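You operate a simulated robot arm through the tools that you are given. There is no shell and no other tool.

You run a simulated two-armed robot. Do the job below in one go: nothing can be reset, and whatever is moved stays where it is left.

JOB
Carry the black tray with both arms and set it on the middle shelf of the orange shelf unit.
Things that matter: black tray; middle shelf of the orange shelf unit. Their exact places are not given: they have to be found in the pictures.

It is judged by the outcome, as a careful person would: the job done as asked, and still so three seconds after it is handed in. It fails if anything else is knocked over, pushed out of place, dropped, spilled or broken.

ROBOT AND FRAMES
Two 6-joint arms with two-finger parallel grippers on one trunk, on a base that moves. Base frame: it is fixed to the floor where the robot stands at the start and does not move with it; the origin is under the middle of the robot, x ahead of it, y to its left, z up. Units: m, degrees, N and s.
The left shoulder is at the start at [0.28, 0.185, 0.78], the right one opposite. With the tool pointing down near the work surface each hand reaches from about 0.52 to 0.9 m from the robot's upright axis, wherever it stands, measured 20 degrees to its own side. Places, roughly: black tray [-1.5, -3.5, 0.75]; middle shelf of the orange shelf unit [-2.2, -4.7, 0.7]. Payload 1.57 kg a hand.
The TCP of each hand is the grasp point between the finger pads, 0.03 m short of the fingertips. In the tool frame z runs along the fingers and y along their closing line. The gripper opens to 0.08 m. The fingers are 0.017 m wide and 0.012 m thick; the gripper's body (0.04 by 0.082 m) begins 0.08 m behind the TCP.
Orientation is told as [roll, pitch, yaw] about the base's x, y, z axes, in that order, counted from this pose: with the fingers straight down and closing along the base's y, the tool's x points along the base's -x, its y along +y and its z along -z.

CONTROLS
- The arms move only by the tool drive_tool. It takes "left_rows", "right_rows" or both (then of equal length, played together; a hand with none holds still); each is one flat list of numbers, 7 for each row, row after row: the turn, a rotation vector about the tool's x, y, z in degrees, then the shift along the tool's x, y, z in m, then the finger opening in m, from 0 to 0.08. In form: [rx, ry, rz, x, y, z, jaw, rx, ry, rz, x, y, z, jaw, ...]. A call has 1 to 20 rows; each row shifts and turns the commanded pose from where the row before left it, along the tool's axes as they then stand. Each row takes 0.2 s and may step no farther than 0.05 m and 8.6 degrees from the row before; otherwise, or with a gripper value out of range, the whole call is refused. Where a pose cannot be reached the arm comes as near as it can. A force on the tool above 40 N (or 10 N above the force at the start of the call, whichever is more), or a blocked arm, ends the call early, and 0.2 s more pass. Each finger travels about 0.153 m/s and halts on what it meets, pressing with about 33 N; the grip force reading is that of the motor and also rises with nothing between the fingers. The clock runs only during rows and for 0.2 s after the last one: add rows that do not move to give the fingers time. The reply holds the time, the measured pose of the TCP, the force on the tool along the base axes, the opening and the grip force, in the units named above and with some noise, with the torque about the TCP (base axes, N m) and any sound that the robot's microphone picked up.
- Cameras (640 x 400 px; columns grow to the right, rows downward): "scene" is now at [0.2464, -0.0115, 1.2341]; the picture's right is [-0.15, -0.99, 0.00], its down [-0.62, 0.09, -0.78] and it looks along [0.77, -0.12, -0.63] (base axes); focal length 230 px, centre (320, 200). "left" rides on the left gripper at [0.072, 0.007, -0.122] in its tool frame; the picture's right is [-0.09, 1.00, 0.00], its down [-0.84, -0.08, -0.54] and it looks along [-0.54, -0.05, 0.84] (tool axes); focal length 238 px, centre (320, 200). "right" rides on the right gripper at [0.072, -0.007, -0.122] in its tool frame; the picture's right is [0.09, 1.00, 0.00], its down [-0.84, 0.08, -0.54] and it looks along [-0.54, 0.05, 0.84] (tool axes); focal length 238 px, centre (320, 200).
- get_image(camera): a new picture of that camera. The clock stands still meanwhile.
- raise_lower(by): slides the trunk up (or, below 0, down) by that many m; the arms and the scene camera ride with it, the base frame stays. It gives what a move gives, with no picture.
- steer(legs): drives the robot by 1 to 6 legs, each [ahead, turn to the left] in m and degrees, along the robot's own axes; the way and the turn of a leg run together, so that a leg with both is an arc; at most 1.5 m and 180 degrees a leg. The arms and the cameras ride along, it lands a little off, and it stops where it bumps. It gives what a move gives.
- turn_head(pan, tilt): turns the head with the scene camera to pan (to the left, within 86 degrees either way) and tilt (down, from -29 to 69), counted from straight ahead of the robot. It gives what a move gives.
- probe_pixels(camera, pixels): there is no depth. For up to 12 entries [column, row, z] of the newest picture of that camera ("zoom" is the newest enlarged one), the place [x, y] in the base frame at which the ray of that pixel passes the height z, good to about 0.002 m. The clock stands still meanwhile.
- zoom(camera, box): a new picture of the part [left, top, right, bottom] of that camera's present view, enlarged. The clock stands still meanwhile.
- sign_off(): hands the job in; it is judged then, once.

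Leave the grippers open and the arms clear of the work at the hand-in unless told otherwise.

The tools are called after "Call:" as a command line: name --argument value ..., lists and objects as JSON in quotes. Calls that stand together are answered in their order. drive_tool: Moves the arms, as the interface text tells. Its arguments: {"type":"object","properties":{"left_rows":{"type":"array","items":{"type":"number"}},"right_rows":{"type":"array","items":{"type":"number"}}},"required":[]} The other tools are called the same way: raise_lower (by) moves the trunk up or down; steer (legs) drives the base; turn_head (pan, tilt) turns the head that bears the scene camera; get_image (camera) takes a picture; probe_pixels (camera, pixels) gives the place at which the rays of pixels pass given heights; zoom (camera, box) takes an enlarged picture of a part of a camera's view; sign_off () hands the job in.

At the start:

```text
time_s: 0.0
left_position: [0.5602, 0.2373, 1.058]
left_tcp_rot: [0.0, 0.0, -0.1]
left_force: [0.8, -0.3, 0.5]
left_wrist_torque: [0.0, 0.0, 0.01]
left_opening: 0.0799
left_gripper_force: 0.0
right_position: [0.5513, -0.259, 1.0396]
right_tcp_rot: [0.1, -0.1, 0.0]
right_force: [0.2, -0.7, -1.1]
right_wrist_torque: [0.01, -0.01, -0.02]
right_opening: 0.08
right_gripper_force: 0.1
trunk travel left (down, up): [-0.475, 0.515]
robot x, y, heading: [0.0031, -0.0011, -0.2]
head pan, tilt (commanded): [-8.5, 38.8]
```

scene: 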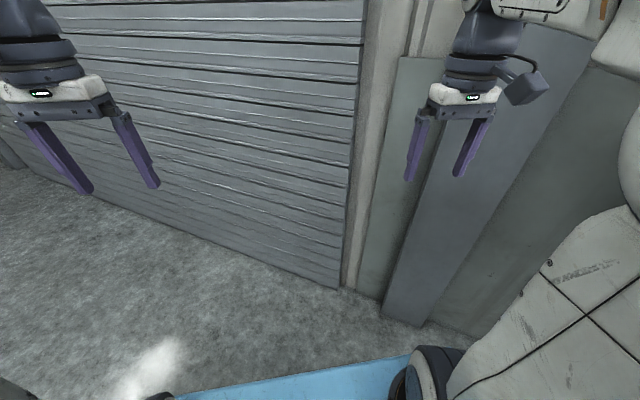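
right: 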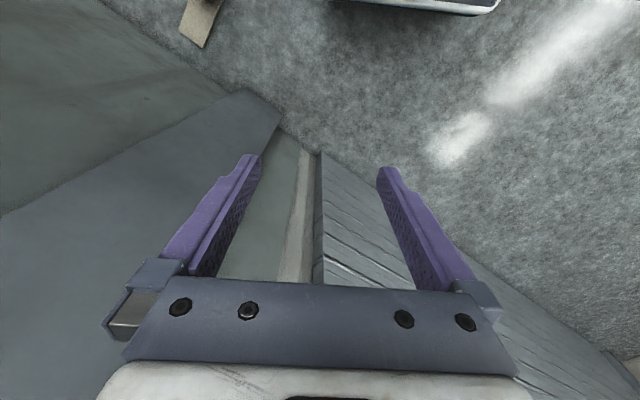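
left: 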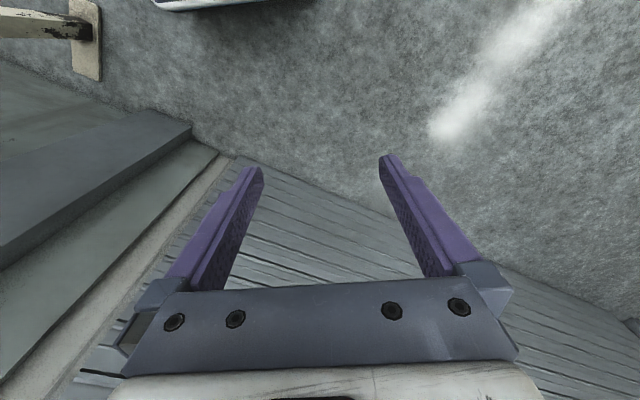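

The robot faces a shutter wall, and the tray should be behind it to the right. I'll pan the head right to look around before driving.

Call:
turn_head --pan -86 --tilt 15

Call:
get_image --camera "scene"

```text
time_s: 1.5
left_position: [0.5607, 0.2363, 1.0606]
left_tcp_rot: [-0.1, 0.1, 0.0]
left_force: [0.3, -0.4, -0.9]
left_wrist_torque: [-0.02, 0.01, 0.02]
left_opening: 0.0801
left_gripper_force: 0.1
right_position: [0.551, -0.2588, 1.0387]
right_tcp_rot: [0.0, 0.1, 0.1]
right_force: [0.5, 0.4, -0.8]
right_wrist_torque: [-0.01, 0.0, 0.0]
right_opening: 0.0799
right_gripper_force: 0.1
trunk travel left (down, up): [-0.475, 0.515]
robot x, y, heading: [0.0004, 0.0032, 0.1]
head pan, tilt (commanded): [-85.9, 15.0]
```

```text
taken
```

scene: 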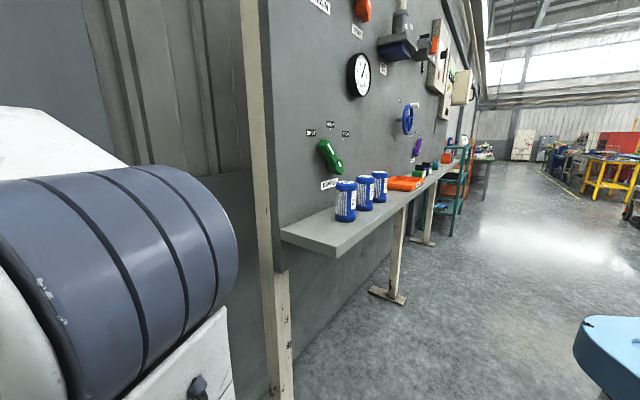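

The wall with a bench runs off to the upper right. I'll zoom on the far part, around columns 380–640, rows 80–260, to look for the tray and the orange unit.

Call:
zoom --camera "scene" --box '[380, 90, 620, 240]'

```text
2.67 times, centred on (500, 165) of scene
```

zoom: 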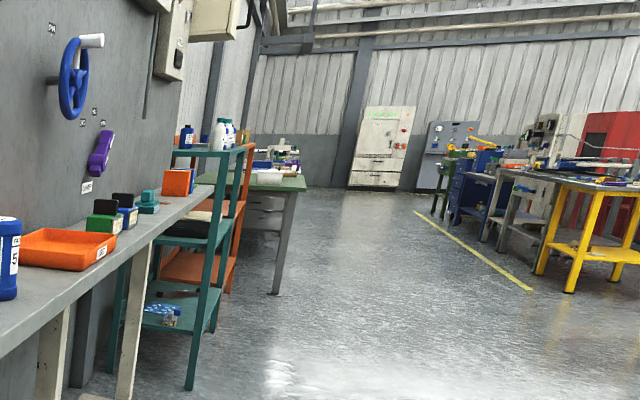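

I can see a green shelf unit, with something black on its middle shelf at zoom (190,230), and an orange unit just behind it. I'll probe some floor points to fix the wall line and where the units stand: the bench leg foot, the green unit's feet, and the orange unit's feet.

Call:
probe_pixels --camera "zoom" --pixels '[[190, 388, 0], [112, 370, 0], [275, 293, 0], [228, 290, 0], [200, 240, 0.72], [125, 395, 0]]'

Call:
probe_pixels --camera "scene" --pixels '[[387, 295, 0], [425, 243, 0], [340, 258, 0.9], [283, 240, 0.9], [290, 395, 0]]'

```text
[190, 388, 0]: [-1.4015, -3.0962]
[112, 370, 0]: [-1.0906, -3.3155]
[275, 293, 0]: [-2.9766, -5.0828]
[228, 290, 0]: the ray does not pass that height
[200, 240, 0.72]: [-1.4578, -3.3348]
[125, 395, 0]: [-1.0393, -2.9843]
```

```text
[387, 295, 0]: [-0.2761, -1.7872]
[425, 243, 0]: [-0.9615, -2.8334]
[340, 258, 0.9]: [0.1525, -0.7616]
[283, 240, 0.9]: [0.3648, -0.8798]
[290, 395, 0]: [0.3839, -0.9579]
```

The wall runs along a heading of about -123°, and the shelves face into the room. Before turning I need to know what is on the left, so I'll look there.

Call:
turn_head --pan 86 --tilt 20

Call:
get_image --camera "scene"

Call:
turn_head --pan 20 --tilt 20

Call:
get_image --camera "scene"

```text
time_s: 4.1
left_position: [0.5615, 0.2373, 1.0604]
left_tcp_rot: [-0.1, 0.0, 0.0]
left_force: [-0.5, -0.1, -0.3]
left_wrist_torque: [-0.02, 0.02, 0.02]
left_opening: 0.0799
left_gripper_force: 0.1
right_position: [0.5509, -0.2574, 1.0402]
right_tcp_rot: [0.0, 0.1, 0.0]
right_force: [0.6, -0.4, 0.1]
right_wrist_torque: [0.01, -0.01, 0.0]
right_opening: 0.0802
right_gripper_force: 0.0
trunk travel left (down, up): [-0.475, 0.515]
robot x, y, heading: [-0.0, -0.0033, 0.1]
head pan, tilt (commanded): [85.9, 20.0]
```

```text
taken
```

scene: 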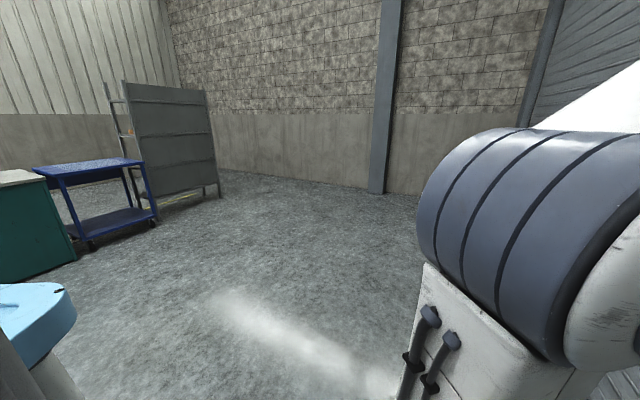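

```text
time_s: 5.5
left_position: [0.5617, 0.2374, 1.0597]
left_tcp_rot: [0.0, 0.0, -0.1]
left_force: [-0.3, -1.2, 0.0]
left_wrist_torque: [0.01, 0.0, -0.02]
left_opening: 0.0798
left_gripper_force: 0.0
right_position: [0.551, -0.258, 1.0403]
right_tcp_rot: [-0.1, 0.1, 0.0]
right_force: [-0.1, -0.5, -0.6]
right_wrist_torque: [-0.03, -0.02, 0.01]
right_opening: 0.0798
right_gripper_force: 0.0
trunk travel left (down, up): [-0.475, 0.515]
robot x, y, heading: [-0.0016, -0.0003, -0.0]
head pan, tilt (commanded): [20.0, 20.0]
```

```text
taken
```

scene: 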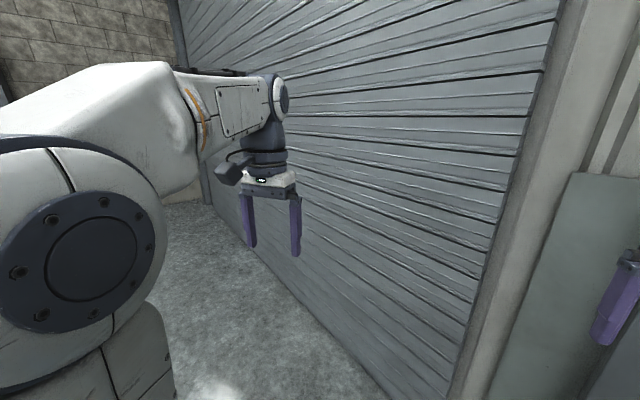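

The left side is open floor. I'll check the distance to the shutter wall base so the hands clear it when turning left: pixels (300,310), (380,392) and (215,207) at floor level.

Call:
probe_pixels --camera "scene" --pixels '[[300, 312, 0], [380, 390, 0], [215, 207, 0], [250, 262, 0]]'

```text
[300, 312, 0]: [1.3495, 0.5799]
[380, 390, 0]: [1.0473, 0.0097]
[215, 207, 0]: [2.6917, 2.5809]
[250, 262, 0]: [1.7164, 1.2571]
```

The shutter is about 0.85 m away and the hands reach 0.68 m, so turning left is clear. I'll turn left in two legs to face back into the room, heading about 190°.

Call:
steer --legs '[[0, 95], [0, 95]]'

Call:
turn_head --pan 40 --tilt 20

Call:
get_image --camera "scene"

Call:
turn_head --pan -10 --tilt 20

Call:
get_image --camera "scene"

```text
time_s: 13.9
left_position: [-0.508, -0.3345, 1.0596]
left_tcp_rot: [-0.1, -0.1, -169.4]
left_force: [0.7, -0.1, 0.4]
left_wrist_torque: [0.0, -0.02, 0.01]
left_opening: 0.08
left_gripper_force: 0.1
right_position: [-0.5891, 0.153, 1.0399]
right_tcp_rot: [0.0, 0.0, -169.4]
right_force: [0.1, 0.7, -0.2]
right_wrist_torque: [0.01, 0.03, -0.04]
right_opening: 0.08
right_gripper_force: 0.1
trunk travel left (down, up): [-0.475, 0.515]
robot x, y, heading: [-0.0009, -0.0004, -169.3]
head pan, tilt (commanded): [20.0, 20.0]
```

```text
time_s: 14.8
left_position: [-0.5092, -0.3345, 1.0593]
left_tcp_rot: [0.0, 0.0, -169.4]
left_force: [0.9, 0.0, -0.1]
left_wrist_torque: [0.02, -0.01, 0.02]
left_opening: 0.0801
left_gripper_force: 0.0
right_position: [-0.5883, 0.1545, 1.0401]
right_tcp_rot: [0.0, 0.0, -169.5]
right_force: [-0.8, -0.4, -0.6]
right_wrist_torque: [0.02, -0.03, -0.01]
right_opening: 0.0797
right_gripper_force: 0.1
trunk travel left (down, up): [-0.475, 0.515]
robot x, y, heading: [0.002, 0.0004, -169.1]
head pan, tilt (commanded): [40.0, 20.0]
```

```text
taken
```

scene: 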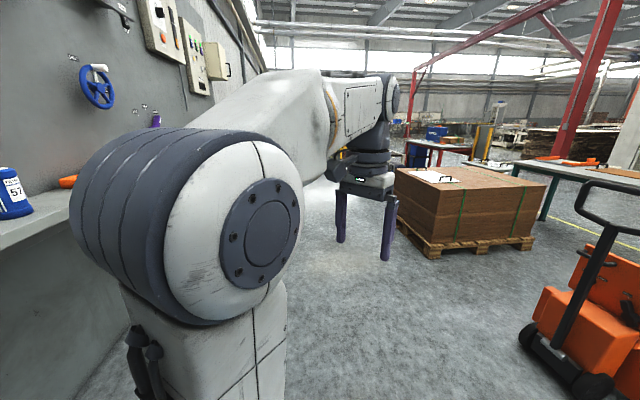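

```text
time_s: 15.9
left_position: [-0.5087, -0.3351, 1.0611]
left_tcp_rot: [-0.1, 0.0, -169.5]
left_force: [-0.1, -0.3, 0.3]
left_wrist_torque: [-0.01, -0.01, 0.02]
left_opening: 0.0801
left_gripper_force: 0.1
right_position: [-0.5885, 0.1536, 1.0393]
right_tcp_rot: [0.1, 0.0, -169.5]
right_force: [1.3, 0.3, 0.6]
right_wrist_torque: [-0.02, 0.0, -0.02]
right_opening: 0.0799
right_gripper_force: 0.0
trunk travel left (down, up): [-0.475, 0.515]
robot x, y, heading: [0.0015, -0.0006, -169.4]
head pan, tilt (commanded): [-10.0, 20.0]
```

```text
taken
```

scene: 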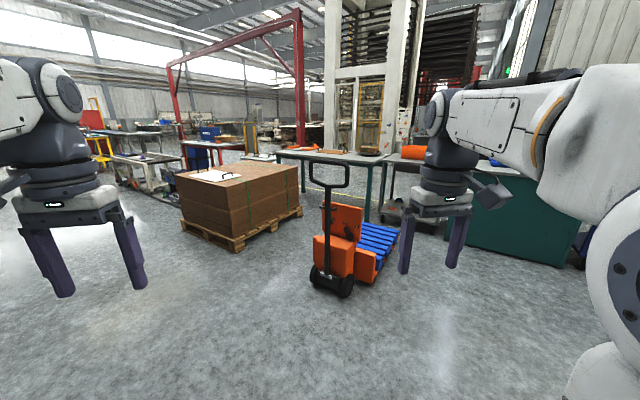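

Ahead there is a boxed pallet at about (240,210) and an orange cart at (345,260). I'll probe their floor positions to plan a safe path.

Call:
probe_pixels --camera "scene" --pixels '[[237, 252, 0], [183, 231, 0], [302, 214, 0], [317, 285, 0], [347, 297, 0], [370, 284, 0]]'

```text
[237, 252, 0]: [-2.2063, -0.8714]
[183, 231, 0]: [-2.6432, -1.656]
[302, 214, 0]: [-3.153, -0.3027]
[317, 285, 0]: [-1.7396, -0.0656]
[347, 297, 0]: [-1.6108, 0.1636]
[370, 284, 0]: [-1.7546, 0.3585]
```

The pallet's left corner is at about (-2.64,-1.66) and the bench is on the other side, leaving a corridor about 1.8 m wide. I'll turn to heading -131° and drive about 3.7 m to stop in front of the green unit.

Call:
steer --legs '[[0, 38.5], [1.3, 0], [1.3, 0], [1.1, 0]]'

Call:
turn_head --pan 80 --tilt 25

Call:
get_image --camera "scene"

```text
time_s: 35.6
left_position: [-2.6656, -3.3131, 1.0601]
left_tcp_rot: [0.0, 0.0, -131.2]
left_force: [-0.9, 0.4, 0.4]
left_wrist_torque: [-0.01, 0.02, 0.01]
left_opening: 0.0799
left_gripper_force: 0.0
right_position: [-3.0314, -2.9804, 1.0394]
right_tcp_rot: [0.0, 0.0, -131.3]
right_force: [-0.2, -0.2, -0.8]
right_wrist_torque: [-0.03, -0.01, -0.03]
right_opening: 0.08
right_gripper_force: 0.1
trunk travel left (down, up): [-0.475, 0.515]
robot x, y, heading: [-2.4719, -2.7362, -131.1]
head pan, tilt (commanded): [-10.0, 20.0]
```

```text
time_s: 37.2
left_position: [-2.6667, -3.3138, 1.0589]
left_tcp_rot: [0.0, -0.1, -131.4]
left_force: [0.1, -0.6, 0.2]
left_wrist_torque: [-0.02, 0.01, 0.03]
left_opening: 0.0801
left_gripper_force: 0.0
right_position: [-3.0312, -2.9794, 1.0396]
right_tcp_rot: [0.0, -0.1, -131.4]
right_force: [-0.5, 0.2, -0.5]
right_wrist_torque: [0.02, -0.01, 0.0]
right_opening: 0.0802
right_gripper_force: 0.1
trunk travel left (down, up): [-0.475, 0.515]
robot x, y, heading: [-2.474, -2.7359, -131.4]
head pan, tilt (commanded): [80.0, 25.0]
```

```text
taken
```

scene: 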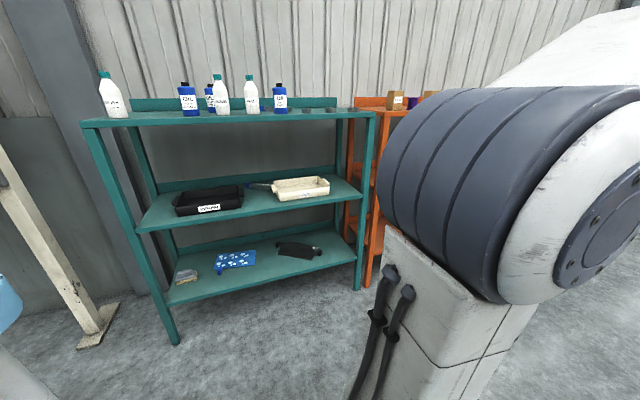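

The black tray is on the green unit's middle shelf at (208,200), with a cream bin to its right at (302,187). The orange unit stands just beyond. I'll turn to face the shelves, heading about -33°.

Call:
steer --legs '[[0, 98]]'

Call:
turn_head --pan 0 --tilt 25

Call:
get_image --camera "scene"

Call:
turn_head --pan -40 --tilt 25

Call:
get_image --camera "scene"

```text
time_s: 41.7
left_position: [-1.8735, -2.8457, 1.0598]
left_tcp_rot: [0.0, 0.0, -33.3]
left_force: [-0.2, 0.2, 0.8]
left_wrist_torque: [-0.04, 0.03, -0.03]
left_opening: 0.0801
left_gripper_force: 0.1
right_position: [-2.1548, -3.2552, 1.0393]
right_tcp_rot: [0.0, 0.0, -33.3]
right_force: [0.8, 0.1, -0.4]
right_wrist_torque: [0.02, 0.01, -0.02]
right_opening: 0.0798
right_gripper_force: 0.0
trunk travel left (down, up): [-0.475, 0.515]
robot x, y, heading: [-2.4752, -2.738, -33.2]
head pan, tilt (commanded): [80.0, 25.0]
```

```text
time_s: 43.3
left_position: [-1.8743, -2.8456, 1.0599]
left_tcp_rot: [0.0, -0.1, -33.3]
left_force: [-0.2, -0.2, 0.3]
left_wrist_torque: [-0.01, 0.03, 0.0]
left_opening: 0.08
left_gripper_force: 0.2
right_position: [-2.1539, -3.256, 1.0406]
right_tcp_rot: [0.0, 0.0, -33.3]
right_force: [0.1, 0.8, -0.2]
right_wrist_torque: [-0.01, -0.02, 0.01]
right_opening: 0.0801
right_gripper_force: 0.1
trunk travel left (down, up): [-0.475, 0.515]
robot x, y, heading: [-2.4732, -2.7344, -33.2]
head pan, tilt (commanded): [0.0, 25.0]
```

```text
taken
```

scene: 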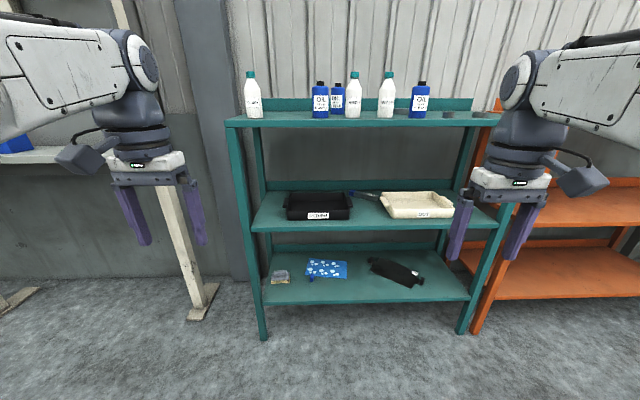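

```text
time_s: 44.3
left_position: [-1.8735, -2.8471, 1.0596]
left_tcp_rot: [0.0, 0.0, -33.4]
left_force: [-1.1, 0.0, 0.6]
left_wrist_torque: [0.0, 0.02, -0.02]
left_opening: 0.08
left_gripper_force: 0.1
right_position: [-2.1549, -3.2548, 1.0386]
right_tcp_rot: [0.0, 0.0, -33.3]
right_force: [-1.5, -0.1, 0.4]
right_wrist_torque: [0.01, -0.02, -0.01]
right_opening: 0.0802
right_gripper_force: 0.1
trunk travel left (down, up): [-0.475, 0.515]
robot x, y, heading: [-2.4694, -2.7361, -33.3]
head pan, tilt (commanded): [-40.0, 25.0]
```

```text
taken
```

scene: 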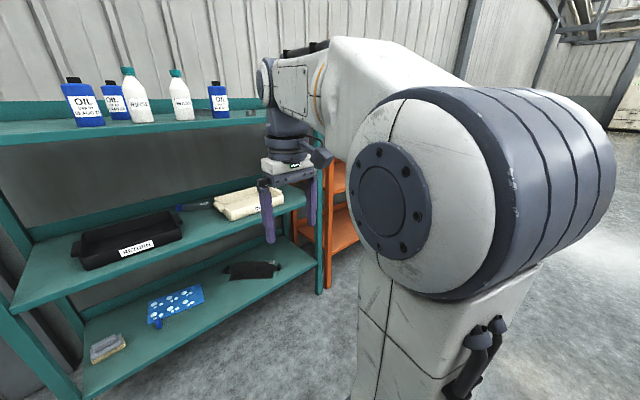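

The robot is now square to the green unit. I'll bring the head back and zoom on the tray, then on the orange unit.

Call:
turn_head --pan 0 --tilt 25

Call:
zoom --camera "scene" --box '[230, 160, 510, 335]'

Call:
zoom --camera "scene" --box '[450, 80, 640, 340]'

Call:
zoom --camera "scene" --box '[270, 170, 366, 230]'

```text
time_s: 45.4
left_position: [-1.8756, -2.8468, 1.0597]
left_tcp_rot: [0.1, 0.0, -33.3]
left_force: [-0.3, 0.3, 0.6]
left_wrist_torque: [0.05, -0.01, -0.01]
left_opening: 0.08
left_gripper_force: 0.0
right_position: [-2.1536, -3.2546, 1.0399]
right_tcp_rot: [0.0, 0.0, -33.3]
right_force: [0.6, -0.7, 0.4]
right_wrist_torque: [0.03, 0.01, -0.02]
right_opening: 0.0803
right_gripper_force: 0.1
trunk travel left (down, up): [-0.475, 0.515]
robot x, y, heading: [-2.4728, -2.7359, -33.1]
head pan, tilt (commanded): [0.0, 25.0]
```

```text
2.29 times, centred on (370, 248) of scene
```

zoom: 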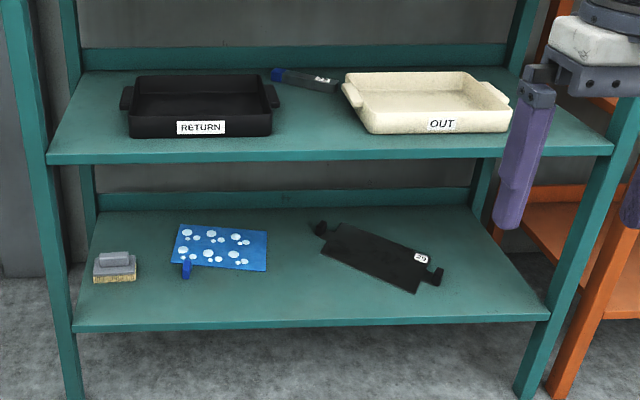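

```text
1.54 times, centred on (545, 210) of scene
```

zoom: 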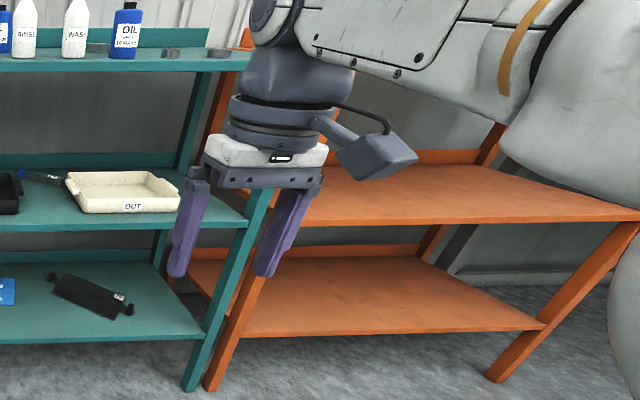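

```text
6.67 times, centred on (318, 200) of scene
```

zoom: 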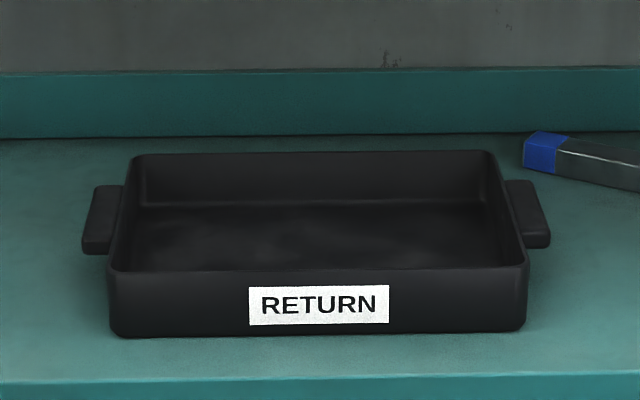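

The tray is empty, labelled RETURN, with short handles on its left and right ends; a pen-like tool lies just right of its rear. I'll probe geometry: the front feet, shelf edges and tray features at candidate heights.

Call:
get_image --camera "scene"

Call:
probe_pixels --camera "scene" --pixels '[[263, 339, 0], [462, 333, 0], [252, 231, 0.6], [252, 231, 0.65], [252, 231, 0.7], [252, 231, 0.75], [497, 228, 0.65], [497, 228, 0.7], [226, 126, 1.05], [226, 126, 1.1], [226, 126, 1.15], [263, 303, 0.3]]'

```text
taken
```

scene: 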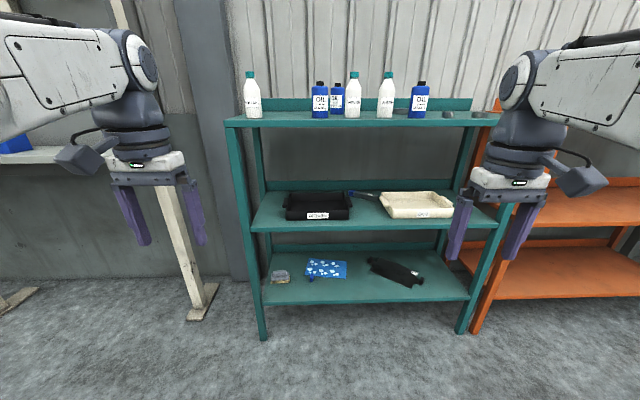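

```text
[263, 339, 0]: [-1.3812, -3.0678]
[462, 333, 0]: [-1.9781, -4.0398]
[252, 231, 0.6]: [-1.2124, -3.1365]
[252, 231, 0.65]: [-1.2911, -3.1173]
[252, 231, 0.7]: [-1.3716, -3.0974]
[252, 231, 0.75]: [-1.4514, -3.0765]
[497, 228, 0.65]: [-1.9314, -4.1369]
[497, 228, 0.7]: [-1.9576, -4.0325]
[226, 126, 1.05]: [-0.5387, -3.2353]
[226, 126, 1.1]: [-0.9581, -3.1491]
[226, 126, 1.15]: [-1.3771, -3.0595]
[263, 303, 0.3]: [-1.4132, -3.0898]
```

Estimated shelf height is about 0.73 m from the leg plane. I'll lower the trunk for a second viewpoint so I can triangulate heights, and look down to see how far the base sticks out.

Call:
turn_head --pan 0 --tilt 65

Call:
get_image --camera "scene"

Call:
raise_lower --by 0.3

Call:
turn_head --pan 0 --tilt 35

Call:
get_image --camera "scene"

```text
time_s: 46.5
left_position: [-1.8746, -2.8455, 1.0594]
left_tcp_rot: [-0.1, 0.1, -33.3]
left_force: [-0.6, 0.0, -0.5]
left_wrist_torque: [0.0, -0.04, 0.0]
left_opening: 0.0799
left_gripper_force: 0.1
right_position: [-2.1556, -3.255, 1.0389]
right_tcp_rot: [0.0, 0.1, -33.3]
right_force: [-1.0, 0.1, 0.1]
right_wrist_torque: [-0.01, 0.02, -0.01]
right_opening: 0.0799
right_gripper_force: 0.1
trunk travel left (down, up): [-0.475, 0.515]
robot x, y, heading: [-2.4716, -2.7341, -33.4]
head pan, tilt (commanded): [0.0, 65.0]
```

```text
taken
```

scene: 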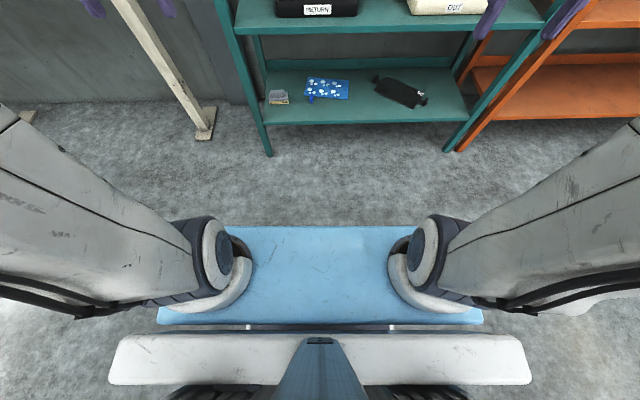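

```text
time_s: 49.5
left_position: [-1.8727, -2.8465, 1.3597]
left_tcp_rot: [0.0, 0.0, -33.3]
left_force: [0.5, -0.7, 0.1]
left_wrist_torque: [0.02, -0.01, 0.0]
left_opening: 0.08
left_gripper_force: 0.1
right_position: [-2.1546, -3.2539, 1.3393]
right_tcp_rot: [0.0, 0.1, -33.4]
right_force: [-0.3, 0.1, -0.5]
right_wrist_torque: [0.02, -0.03, -0.02]
right_opening: 0.08
right_gripper_force: 0.0
trunk travel left (down, up): [-0.775, 0.215]
robot x, y, heading: [-2.4728, -2.738, -33.2]
head pan, tilt (commanded): [0.0, 65.0]
```

```text
time_s: 50.4
left_position: [-1.8737, -2.8461, 1.3594]
left_tcp_rot: [0.1, 0.0, -33.2]
left_force: [-0.4, 0.1, -0.9]
left_wrist_torque: [0.01, -0.01, -0.02]
left_opening: 0.0801
left_gripper_force: 0.1
right_position: [-2.1538, -3.2535, 1.3387]
right_tcp_rot: [0.0, 0.0, -33.3]
right_force: [-0.3, -0.2, 0.2]
right_wrist_torque: [-0.01, 0.04, 0.02]
right_opening: 0.0801
right_gripper_force: 0.0
trunk travel left (down, up): [-0.775, 0.215]
robot x, y, heading: [-2.4749, -2.7385, -33.3]
head pan, tilt (commanded): [0.0, 35.0]
```

```text
taken
```

scene: 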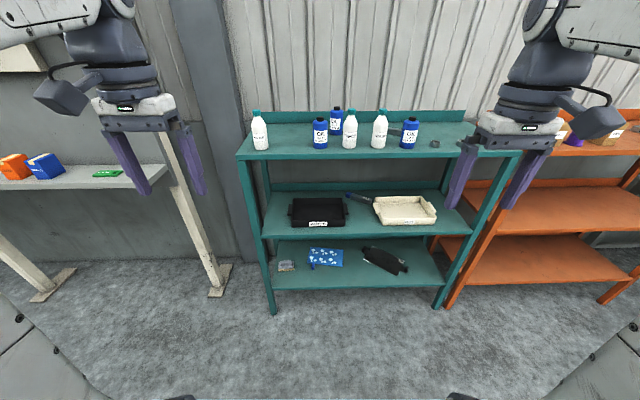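

I need the front extent of the blue base deck. I'll take another look down from this raised height, so I can compare it with the earlier one where its front edge was at row 227.

Call:
probe_pixels --camera "scene" --pixels '[[264, 238, 0.65], [264, 238, 0.7], [264, 238, 0.75], [459, 233, 0.65], [459, 233, 0.7], [459, 233, 0.75], [237, 158, 1.1], [237, 158, 1.15], [237, 158, 1.2], [274, 314, 0], [438, 309, 0], [446, 309, 0]]'

Call:
turn_head --pan 0 --tilt 65

Call:
get_image --camera "scene"

```text
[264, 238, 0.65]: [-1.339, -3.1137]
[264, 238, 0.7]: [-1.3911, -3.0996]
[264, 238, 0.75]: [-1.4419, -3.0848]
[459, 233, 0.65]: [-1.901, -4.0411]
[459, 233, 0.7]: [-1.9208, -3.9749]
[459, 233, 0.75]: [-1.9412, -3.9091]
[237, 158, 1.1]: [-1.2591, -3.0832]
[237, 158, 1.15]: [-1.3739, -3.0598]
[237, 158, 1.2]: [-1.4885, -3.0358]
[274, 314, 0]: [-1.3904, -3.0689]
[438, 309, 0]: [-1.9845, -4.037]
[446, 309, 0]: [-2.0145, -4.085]
```

```text
time_s: 51.4
left_position: [-1.8741, -2.8456, 1.3602]
left_tcp_rot: [0.0, 0.1, -33.3]
left_force: [0.0, 0.4, -0.1]
left_wrist_torque: [-0.01, -0.02, -0.02]
left_opening: 0.08
left_gripper_force: 0.0
right_position: [-2.153, -3.256, 1.3387]
right_tcp_rot: [0.1, 0.0, -33.3]
right_force: [0.1, 0.1, -0.3]
right_wrist_torque: [0.01, -0.04, 0.0]
right_opening: 0.0799
right_gripper_force: 0.1
trunk travel left (down, up): [-0.775, 0.215]
robot x, y, heading: [-2.4764, -2.7361, -33.2]
head pan, tilt (commanded): [0.0, 65.0]
```

```text
taken
```

scene: 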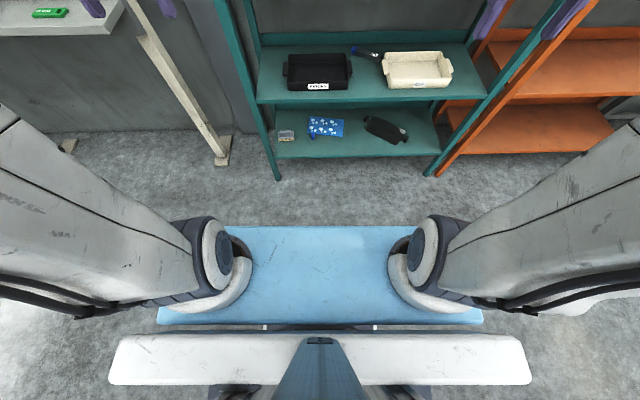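

The blue deck looks the same from both heights, so it rides with the trunk at shoulder level. Now I'll zoom finely on the tray from this height to triangulate it.

Call:
turn_head --pan 0 --tilt 35

Call:
zoom --camera "scene" --box '[260, 180, 388, 260]'

```text
time_s: 52.3
left_position: [-1.8743, -2.8447, 1.3607]
left_tcp_rot: [0.0, 0.0, -33.3]
left_force: [0.3, 0.2, 0.1]
left_wrist_torque: [0.01, -0.01, 0.01]
left_opening: 0.0801
left_gripper_force: 0.1
right_position: [-2.154, -3.2548, 1.3387]
right_tcp_rot: [0.0, 0.0, -33.3]
right_force: [0.2, 0.1, 0.2]
right_wrist_torque: [0.01, 0.0, 0.02]
right_opening: 0.0801
right_gripper_force: 0.0
trunk travel left (down, up): [-0.775, 0.215]
robot x, y, heading: [-2.4749, -2.7362, -33.3]
head pan, tilt (commanded): [0.0, 35.0]
```

```text
5.00 times, centred on (324, 220) of scene
```

zoom: 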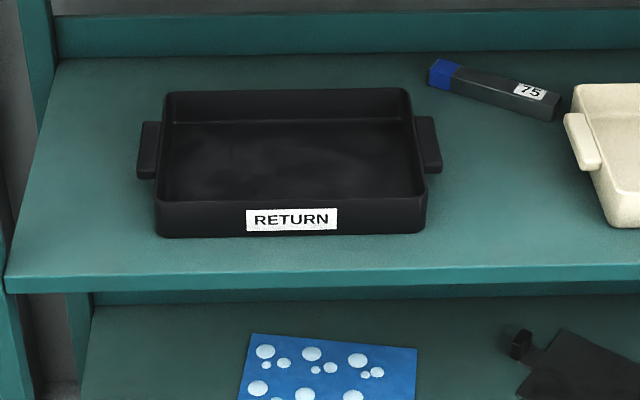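

I'll probe the key features in this zoom: the shelf front edge, tray bottom front edge, rim corners and handle ends, at two heights each.

Call:
probe_pixels --camera "zoom" --pixels '[[8, 279, 0.7], [8, 279, 0.78], [640, 265, 0.7], [640, 265, 0.78], [157, 237, 0.7], [157, 237, 0.78], [424, 232, 0.7], [424, 232, 0.78], [167, 92, 0.75], [167, 92, 0.83], [405, 88, 0.75], [405, 88, 0.83]]'

Call:
probe_pixels --camera "zoom" --pixels '[[153, 203, 0.75], [153, 203, 0.83], [428, 199, 0.75], [428, 199, 0.83], [137, 175, 0.75], [137, 175, 0.83], [442, 168, 0.75], [442, 168, 0.83], [143, 123, 0.75], [143, 123, 0.83], [435, 117, 0.75], [435, 117, 0.83]]'

Call:
raise_lower --by -0.4

Call:
turn_head --pan 0 --tilt 20

Call:
get_image --camera "scene"

```text
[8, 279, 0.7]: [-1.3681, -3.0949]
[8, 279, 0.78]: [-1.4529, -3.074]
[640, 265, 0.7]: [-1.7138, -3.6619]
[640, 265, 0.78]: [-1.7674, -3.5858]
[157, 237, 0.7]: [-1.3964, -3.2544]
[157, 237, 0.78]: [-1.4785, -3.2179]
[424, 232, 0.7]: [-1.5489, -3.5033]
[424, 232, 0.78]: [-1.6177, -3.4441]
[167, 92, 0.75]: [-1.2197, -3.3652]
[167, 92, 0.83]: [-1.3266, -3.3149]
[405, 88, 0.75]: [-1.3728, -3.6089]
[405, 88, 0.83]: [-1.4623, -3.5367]
```

```text
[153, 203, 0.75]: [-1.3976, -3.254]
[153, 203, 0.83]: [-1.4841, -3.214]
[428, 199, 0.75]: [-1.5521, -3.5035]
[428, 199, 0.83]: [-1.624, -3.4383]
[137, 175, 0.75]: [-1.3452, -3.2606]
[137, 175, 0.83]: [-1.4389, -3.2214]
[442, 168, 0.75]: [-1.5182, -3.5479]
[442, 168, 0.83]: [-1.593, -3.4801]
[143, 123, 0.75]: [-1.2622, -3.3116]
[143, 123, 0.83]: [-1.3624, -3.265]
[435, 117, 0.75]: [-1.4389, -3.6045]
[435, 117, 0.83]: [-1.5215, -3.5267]
```

```text
time_s: 56.2
left_position: [-1.8735, -2.8458, 0.9597]
left_tcp_rot: [0.0, -0.1, -33.3]
left_force: [-0.3, -0.4, 0.1]
left_wrist_torque: [-0.03, 0.03, -0.01]
left_opening: 0.0802
left_gripper_force: 0.0
right_position: [-2.154, -3.2531, 0.9388]
right_tcp_rot: [-0.1, 0.0, -33.3]
right_force: [0.3, -0.2, 0.7]
right_wrist_torque: [-0.02, 0.01, -0.01]
right_opening: 0.0798
right_gripper_force: 0.0
trunk travel left (down, up): [-0.375, 0.615]
robot x, y, heading: [-2.4717, -2.7385, -33.2]
head pan, tilt (commanded): [0.0, 35.0]
```

```text
time_s: 56.9
left_position: [-1.8747, -2.8459, 0.9591]
left_tcp_rot: [0.0, 0.1, -33.4]
left_force: [0.3, 0.4, -0.7]
left_wrist_torque: [0.05, -0.01, 0.01]
left_opening: 0.08
left_gripper_force: 0.1
right_position: [-2.1537, -3.2545, 0.9395]
right_tcp_rot: [0.0, 0.0, -33.3]
right_force: [-0.7, -0.1, 0.1]
right_wrist_torque: [-0.02, 0.02, 0.01]
right_opening: 0.0803
right_gripper_force: 0.2
trunk travel left (down, up): [-0.375, 0.615]
robot x, y, heading: [-2.4721, -2.7327, -33.4]
head pan, tilt (commanded): [0.0, 20.0]
```

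```text
taken
```

scene: 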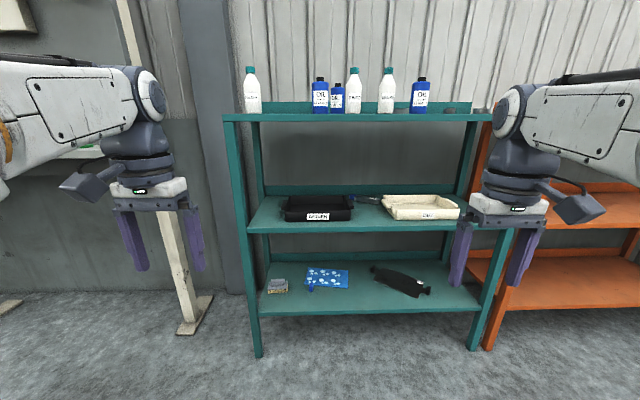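

Now the same region from this lower height.

Call:
zoom --camera "scene" --box '[244, 175, 388, 265]'

```text
4.44 times, centred on (316, 220) of scene
```

zoom: 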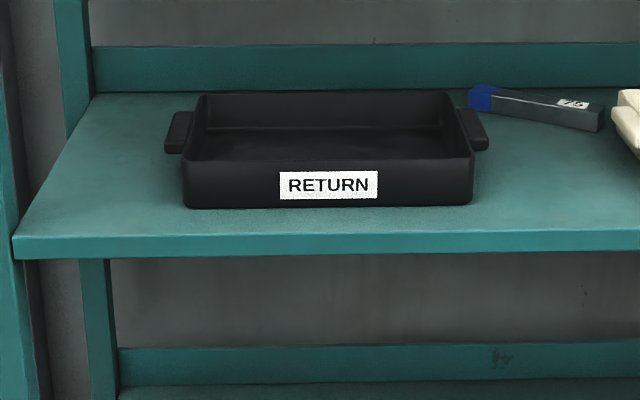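

I'll probe the same features from this view.

Call:
probe_pixels --camera "zoom" --pixels '[[14, 238, 0.7], [14, 238, 0.78], [640, 231, 0.7], [640, 231, 0.78], [186, 208, 0.7], [186, 208, 0.78], [472, 204, 0.7], [472, 204, 0.78], [198, 94, 0.75], [198, 94, 0.83], [447, 92, 0.75], [447, 92, 0.83]]'

Call:
probe_pixels --camera "zoom" --pixels '[[182, 164, 0.75], [182, 164, 0.83], [473, 160, 0.75], [473, 160, 0.83], [165, 146, 0.75], [165, 146, 0.83], [487, 142, 0.75], [487, 142, 0.83], [174, 112, 0.75], [174, 112, 0.83], [476, 109, 0.75], [476, 109, 0.83]]'

```text
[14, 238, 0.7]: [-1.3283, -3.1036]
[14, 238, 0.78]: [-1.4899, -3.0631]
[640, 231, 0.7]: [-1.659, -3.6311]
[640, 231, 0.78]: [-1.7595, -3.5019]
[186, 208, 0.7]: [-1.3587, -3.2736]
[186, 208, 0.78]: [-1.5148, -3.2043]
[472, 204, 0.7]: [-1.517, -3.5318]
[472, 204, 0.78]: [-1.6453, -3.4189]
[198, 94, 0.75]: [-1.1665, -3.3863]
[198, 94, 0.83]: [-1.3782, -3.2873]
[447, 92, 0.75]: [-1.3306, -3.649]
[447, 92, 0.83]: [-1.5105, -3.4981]
```

```text
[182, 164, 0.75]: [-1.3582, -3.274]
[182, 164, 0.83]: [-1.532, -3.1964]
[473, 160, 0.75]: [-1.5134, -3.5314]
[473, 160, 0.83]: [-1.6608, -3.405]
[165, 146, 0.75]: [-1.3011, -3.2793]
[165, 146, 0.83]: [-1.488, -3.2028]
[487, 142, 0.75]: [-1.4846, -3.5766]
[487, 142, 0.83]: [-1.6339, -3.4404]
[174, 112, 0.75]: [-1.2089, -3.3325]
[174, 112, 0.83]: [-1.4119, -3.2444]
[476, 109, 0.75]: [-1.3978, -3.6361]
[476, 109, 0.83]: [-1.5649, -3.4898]
```

Triangulated: shelf top z≈0.741, tray rim z≈0.789, tray about 0.28 × 0.20 m centred near (-1.431,-3.404), and shelf axis heading ≈ -32°. I'll check where the pen-like tool beside the tray lies. Then I'll turn right to inspect the orange unit before grasping anything.

Call:
probe_pixels --camera "zoom" --pixels '[[470, 107, 0.742], [490, 111, 0.742], [600, 131, 0.742], [622, 130, 0.742], [628, 160, 0.742], [615, 110, 0.785], [190, 90, 0.742]]'

Call:
steer --legs '[[0, -48]]'

Call:
turn_head --pan 0 --tilt 20

Call:
get_image --camera "scene"

```text
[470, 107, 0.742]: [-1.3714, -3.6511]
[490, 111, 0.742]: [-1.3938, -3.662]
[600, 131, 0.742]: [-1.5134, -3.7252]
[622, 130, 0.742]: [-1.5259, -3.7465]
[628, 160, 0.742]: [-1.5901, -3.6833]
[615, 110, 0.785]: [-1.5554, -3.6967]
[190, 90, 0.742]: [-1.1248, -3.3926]
```

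```text
time_s: 59.5
left_position: [-2.1484, -3.2507, 0.9599]
left_tcp_rot: [0.0, 0.0, -80.6]
left_force: [-0.2, 1.1, 0.6]
left_wrist_torque: [-0.01, 0.0, 0.02]
left_opening: 0.0799
left_gripper_force: 0.0
right_position: [-2.6384, -3.3225, 0.9386]
right_tcp_rot: [0.1, 0.1, -80.6]
right_force: [0.1, -0.3, -0.1]
right_wrist_torque: [-0.03, 0.01, -0.03]
right_opening: 0.08
right_gripper_force: 0.0
trunk travel left (down, up): [-0.375, 0.615]
robot x, y, heading: [-2.4751, -2.7367, -80.6]
head pan, tilt (commanded): [0.0, 20.0]
```

```text
time_s: 60.1
left_position: [-2.1477, -3.2513, 0.9595]
left_tcp_rot: [0.0, 0.0, -80.6]
left_force: [0.7, -0.2, -0.3]
left_wrist_torque: [0.03, 0.01, 0.0]
left_opening: 0.08
left_gripper_force: 0.1
right_position: [-2.6384, -3.3219, 0.9391]
right_tcp_rot: [-0.1, 0.0, -80.5]
right_force: [0.3, 0.4, 0.5]
right_wrist_torque: [-0.01, 0.0, -0.01]
right_opening: 0.0802
right_gripper_force: 0.0
trunk travel left (down, up): [-0.375, 0.615]
robot x, y, heading: [-2.4696, -2.7346, -80.8]
head pan, tilt (commanded): [0.0, 20.0]
```

```text
taken
```

scene: 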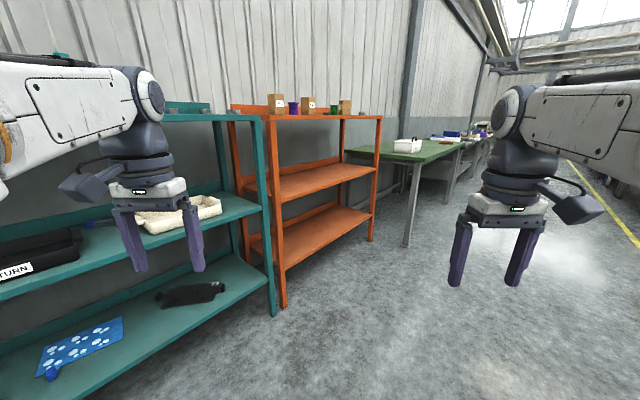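

The orange unit's middle shelf at about (325,180) is empty. I'll zoom on it and probe, then raise the trunk for a second view to triangulate.

Call:
zoom --camera "scene" --box '[224, 90, 416, 210]'

Call:
zoom --camera "scene" --box '[224, 150, 416, 270]'

```text
3.33 times, centred on (320, 150) of scene
```

zoom: 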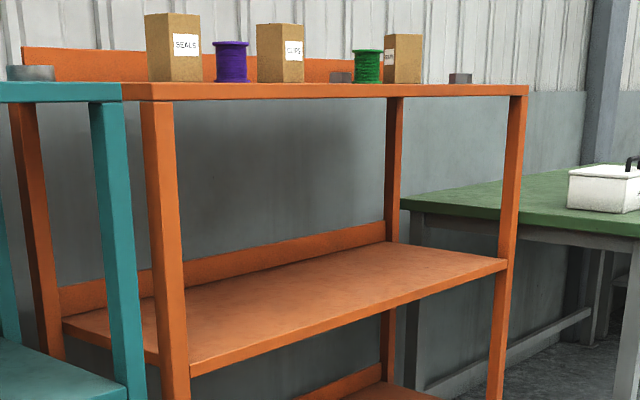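

```text
3.33 times, centred on (320, 210) of scene
```

zoom: 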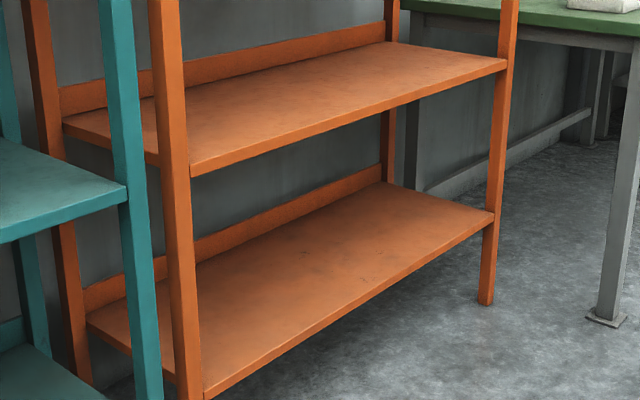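

I'll probe the orange middle shelf's front edge ends and back edge here, then raise 0.4 m and repeat.

Call:
probe_pixels --camera "zoom" --pixels '[[191, 165, 0.66], [191, 165, 0.74], [505, 62, 0.66], [505, 62, 0.74], [385, 42, 0.66], [385, 42, 0.74], [62, 119, 0.66], [62, 119, 0.74], [485, 304, 0]]'

Call:
raise_lower --by 0.4

Call:
turn_head --pan 0 --tilt 30

Call:
get_image --camera "scene"

```text
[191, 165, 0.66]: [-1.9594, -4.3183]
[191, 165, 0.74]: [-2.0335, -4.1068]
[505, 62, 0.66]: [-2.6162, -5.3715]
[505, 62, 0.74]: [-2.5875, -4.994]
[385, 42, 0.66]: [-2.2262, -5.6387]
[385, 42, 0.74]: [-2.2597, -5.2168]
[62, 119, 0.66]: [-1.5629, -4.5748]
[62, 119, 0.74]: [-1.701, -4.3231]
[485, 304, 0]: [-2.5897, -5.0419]
```

```text
time_s: 63.9
left_position: [-2.148, -3.2514, 1.3606]
left_tcp_rot: [-0.1, 0.0, -80.6]
left_force: [0.1, -0.2, 0.2]
left_wrist_torque: [-0.04, 0.01, 0.0]
left_opening: 0.08
left_gripper_force: 0.1
right_position: [-2.6388, -3.3211, 1.3386]
right_tcp_rot: [-0.1, 0.0, -80.8]
right_force: [0.8, -0.4, 0.1]
right_wrist_torque: [0.03, 0.01, 0.01]
right_opening: 0.08
right_gripper_force: 0.1
trunk travel left (down, up): [-0.775, 0.215]
robot x, y, heading: [-2.4748, -2.7347, -80.8]
head pan, tilt (commanded): [0.0, 20.0]
```

```text
time_s: 64.6
left_position: [-2.1493, -3.2522, 1.3605]
left_tcp_rot: [0.0, 0.0, -80.6]
left_force: [0.0, -0.1, 0.4]
left_wrist_torque: [0.0, -0.02, 0.0]
left_opening: 0.08
left_gripper_force: 0.0
right_position: [-2.6378, -3.3222, 1.34]
right_tcp_rot: [0.0, 0.0, -80.6]
right_force: [0.1, -0.6, -0.4]
right_wrist_torque: [-0.02, 0.01, 0.0]
right_opening: 0.0797
right_gripper_force: 0.0
trunk travel left (down, up): [-0.775, 0.215]
robot x, y, heading: [-2.4725, -2.7364, -80.9]
head pan, tilt (commanded): [0.0, 30.0]
```

```text
taken
```

scene: 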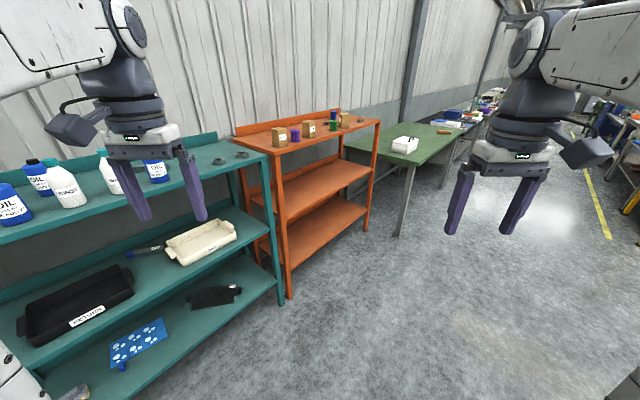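

Now a zoom from this raised view on the orange unit's middle shelf.

Call:
zoom --camera "scene" --box '[234, 120, 394, 220]'

Call:
zoom --camera "scene" --box '[234, 145, 394, 245]'

```text
4.00 times, centred on (314, 170) of scene
```

zoom: 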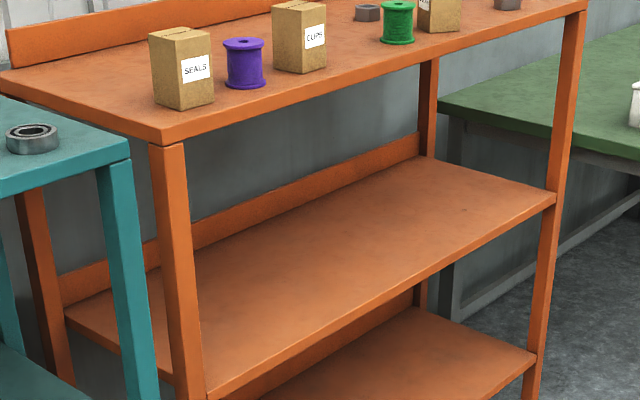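

```text
4.00 times, centred on (314, 195) of scene
```

zoom: 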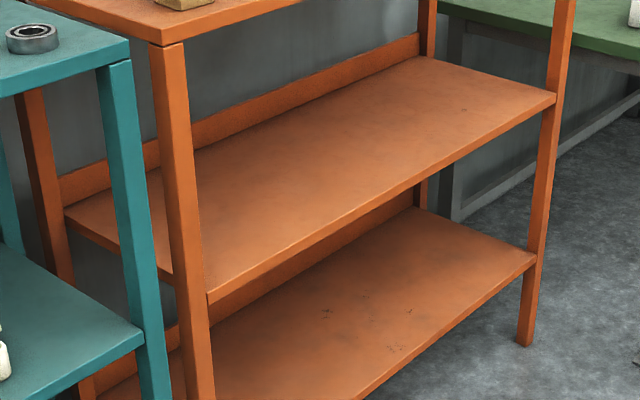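

Probing the same corners from this view.

Call:
probe_pixels --camera "zoom" --pixels '[[208, 293, 0.66], [208, 293, 0.74], [554, 96, 0.66], [554, 96, 0.74], [418, 57, 0.66], [418, 57, 0.74], [66, 213, 0.66], [66, 213, 0.74], [524, 346, 0], [352, 198, 0.71]]'

```text
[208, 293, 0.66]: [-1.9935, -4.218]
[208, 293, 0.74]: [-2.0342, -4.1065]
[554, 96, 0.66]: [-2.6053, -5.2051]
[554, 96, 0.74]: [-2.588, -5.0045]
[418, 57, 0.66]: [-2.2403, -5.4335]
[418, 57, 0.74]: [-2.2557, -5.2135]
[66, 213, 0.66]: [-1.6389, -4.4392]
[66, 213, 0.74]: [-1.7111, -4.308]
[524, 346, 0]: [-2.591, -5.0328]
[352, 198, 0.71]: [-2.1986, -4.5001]
```

The orange middle shelf is also at z≈0.741. Its front edge runs from (-2.03,-4.11) to (-2.59,-5.01), and it is about 0.39 m deep and empty. I'll turn back to heading -32° to face the tray and lower the trunk to working height.

Call:
steer --legs '[[0, 48.7]]'

Call:
raise_lower --by -0.35

Call:
turn_head --pan 0 --tilt 30

Call:
get_image --camera "scene"

```text
time_s: 67.2
left_position: [-1.8717, -2.8276, 1.3585]
left_tcp_rot: [0.0, 0.0, -31.6]
left_force: [-0.3, -0.6, -0.6]
left_wrist_torque: [0.02, 0.02, 0.01]
left_opening: 0.0797
left_gripper_force: 0.0
right_position: [-2.1378, -3.2448, 1.3401]
right_tcp_rot: [0.0, 0.0, -31.5]
right_force: [0.0, 0.0, -0.1]
right_wrist_torque: [0.01, 0.03, -0.01]
right_opening: 0.0799
right_gripper_force: 0.0
trunk travel left (down, up): [-0.775, 0.215]
robot x, y, heading: [-2.4727, -2.7343, -31.7]
head pan, tilt (commanded): [0.0, 30.0]
```

```text
time_s: 70.7
left_position: [-1.8708, -2.8282, 1.0096]
left_tcp_rot: [0.0, 0.0, -31.7]
left_force: [0.0, -0.3, -0.2]
left_wrist_torque: [-0.01, -0.02, 0.02]
left_opening: 0.0802
left_gripper_force: 0.1
right_position: [-2.1395, -3.2452, 0.9892]
right_tcp_rot: [0.0, -0.1, -31.6]
right_force: [-0.6, -0.6, -0.2]
right_wrist_torque: [-0.01, -0.03, -0.04]
right_opening: 0.0799
right_gripper_force: 0.0
trunk travel left (down, up): [-0.425, 0.565]
robot x, y, heading: [-2.4758, -2.733, -31.7]
head pan, tilt (commanded): [0.0, 30.0]
```

```text
time_s: 71.3
left_position: [-1.87, -2.8276, 1.0095]
left_tcp_rot: [0.1, 0.0, -31.6]
left_force: [0.2, 0.5, 0.6]
left_wrist_torque: [0.0, -0.02, 0.01]
left_opening: 0.0801
left_gripper_force: 0.0
right_position: [-2.1395, -3.2441, 0.9899]
right_tcp_rot: [0.0, -0.1, -31.6]
right_force: [-0.6, 0.0, 0.0]
right_wrist_torque: [-0.01, 0.01, 0.0]
right_opening: 0.0801
right_gripper_force: 0.1
trunk travel left (down, up): [-0.425, 0.565]
robot x, y, heading: [-2.4723, -2.7373, -31.6]
head pan, tilt (commanded): [0.0, 30.0]
```

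```text
taken
```

scene: 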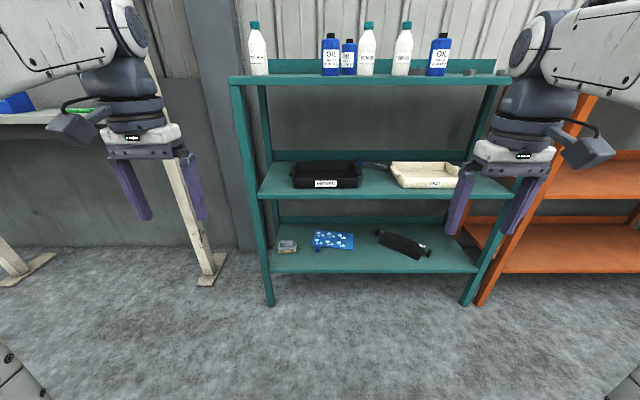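

Both hands point straight down. I'll tilt both forward 45° while moving them ahead 0.18 m, still well short of the shelf front, which is 1.08 m from the robot axis.

Call:
drive_tool --left_rows '[0, -7.5, 0, -0.0299, 0, 0.002, 0.08, 0, -7.5, 0, -0.0294, 0, 0.0059, 0.08, 0, -7.5, 0, -0.0284, 0, 0.0096, 0.08, 0, -7.5, 0, -0.0269, 0, 0.0133, 0.08, 0, -7.5, 0, -0.0249, 0, 0.0167, 0.08, 0, -7.5, 0, -0.0226, 0, 0.0198, 0.08]' --right_rows '[0, -7.5, 0, -0.0299, 0, 0.002, 0.08, 0, -7.5, 0, -0.0294, 0, 0.0059, 0.08, 0, -7.5, 0, -0.0284, 0, 0.0096, 0.08, 0, -7.5, 0, -0.0269, 0, 0.0133, 0.08, 0, -7.5, 0, -0.0249, 0, 0.0167, 0.08, 0, -7.5, 0, -0.0226, 0, 0.0198, 0.08]'

Call:
get_image --camera "scene"

```text
time_s: 72.7
left_position: [-1.7176, -2.9237, 0.9973]
left_tcp_rot: [0.0, -45.1, -31.5]
left_force: [-0.2, 1.0, 1.2]
left_wrist_torque: [0.0, -0.02, -0.03]
left_opening: 0.0801
left_gripper_force: 0.0
right_position: [-1.9854, -3.3385, 0.9781]
right_tcp_rot: [0.1, -45.2, -31.5]
right_force: [0.4, 0.2, 0.2]
right_wrist_torque: [0.02, 0.02, -0.02]
right_opening: 0.08
right_gripper_force: 0.0
trunk travel left (down, up): [-0.425, 0.565]
robot x, y, heading: [-2.4719, -2.7367, -31.7]
head pan, tilt (commanded): [0.0, 30.0]
```

```text
taken
```

scene: 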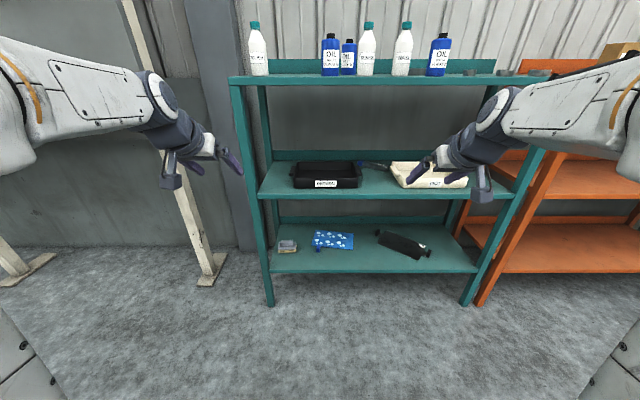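

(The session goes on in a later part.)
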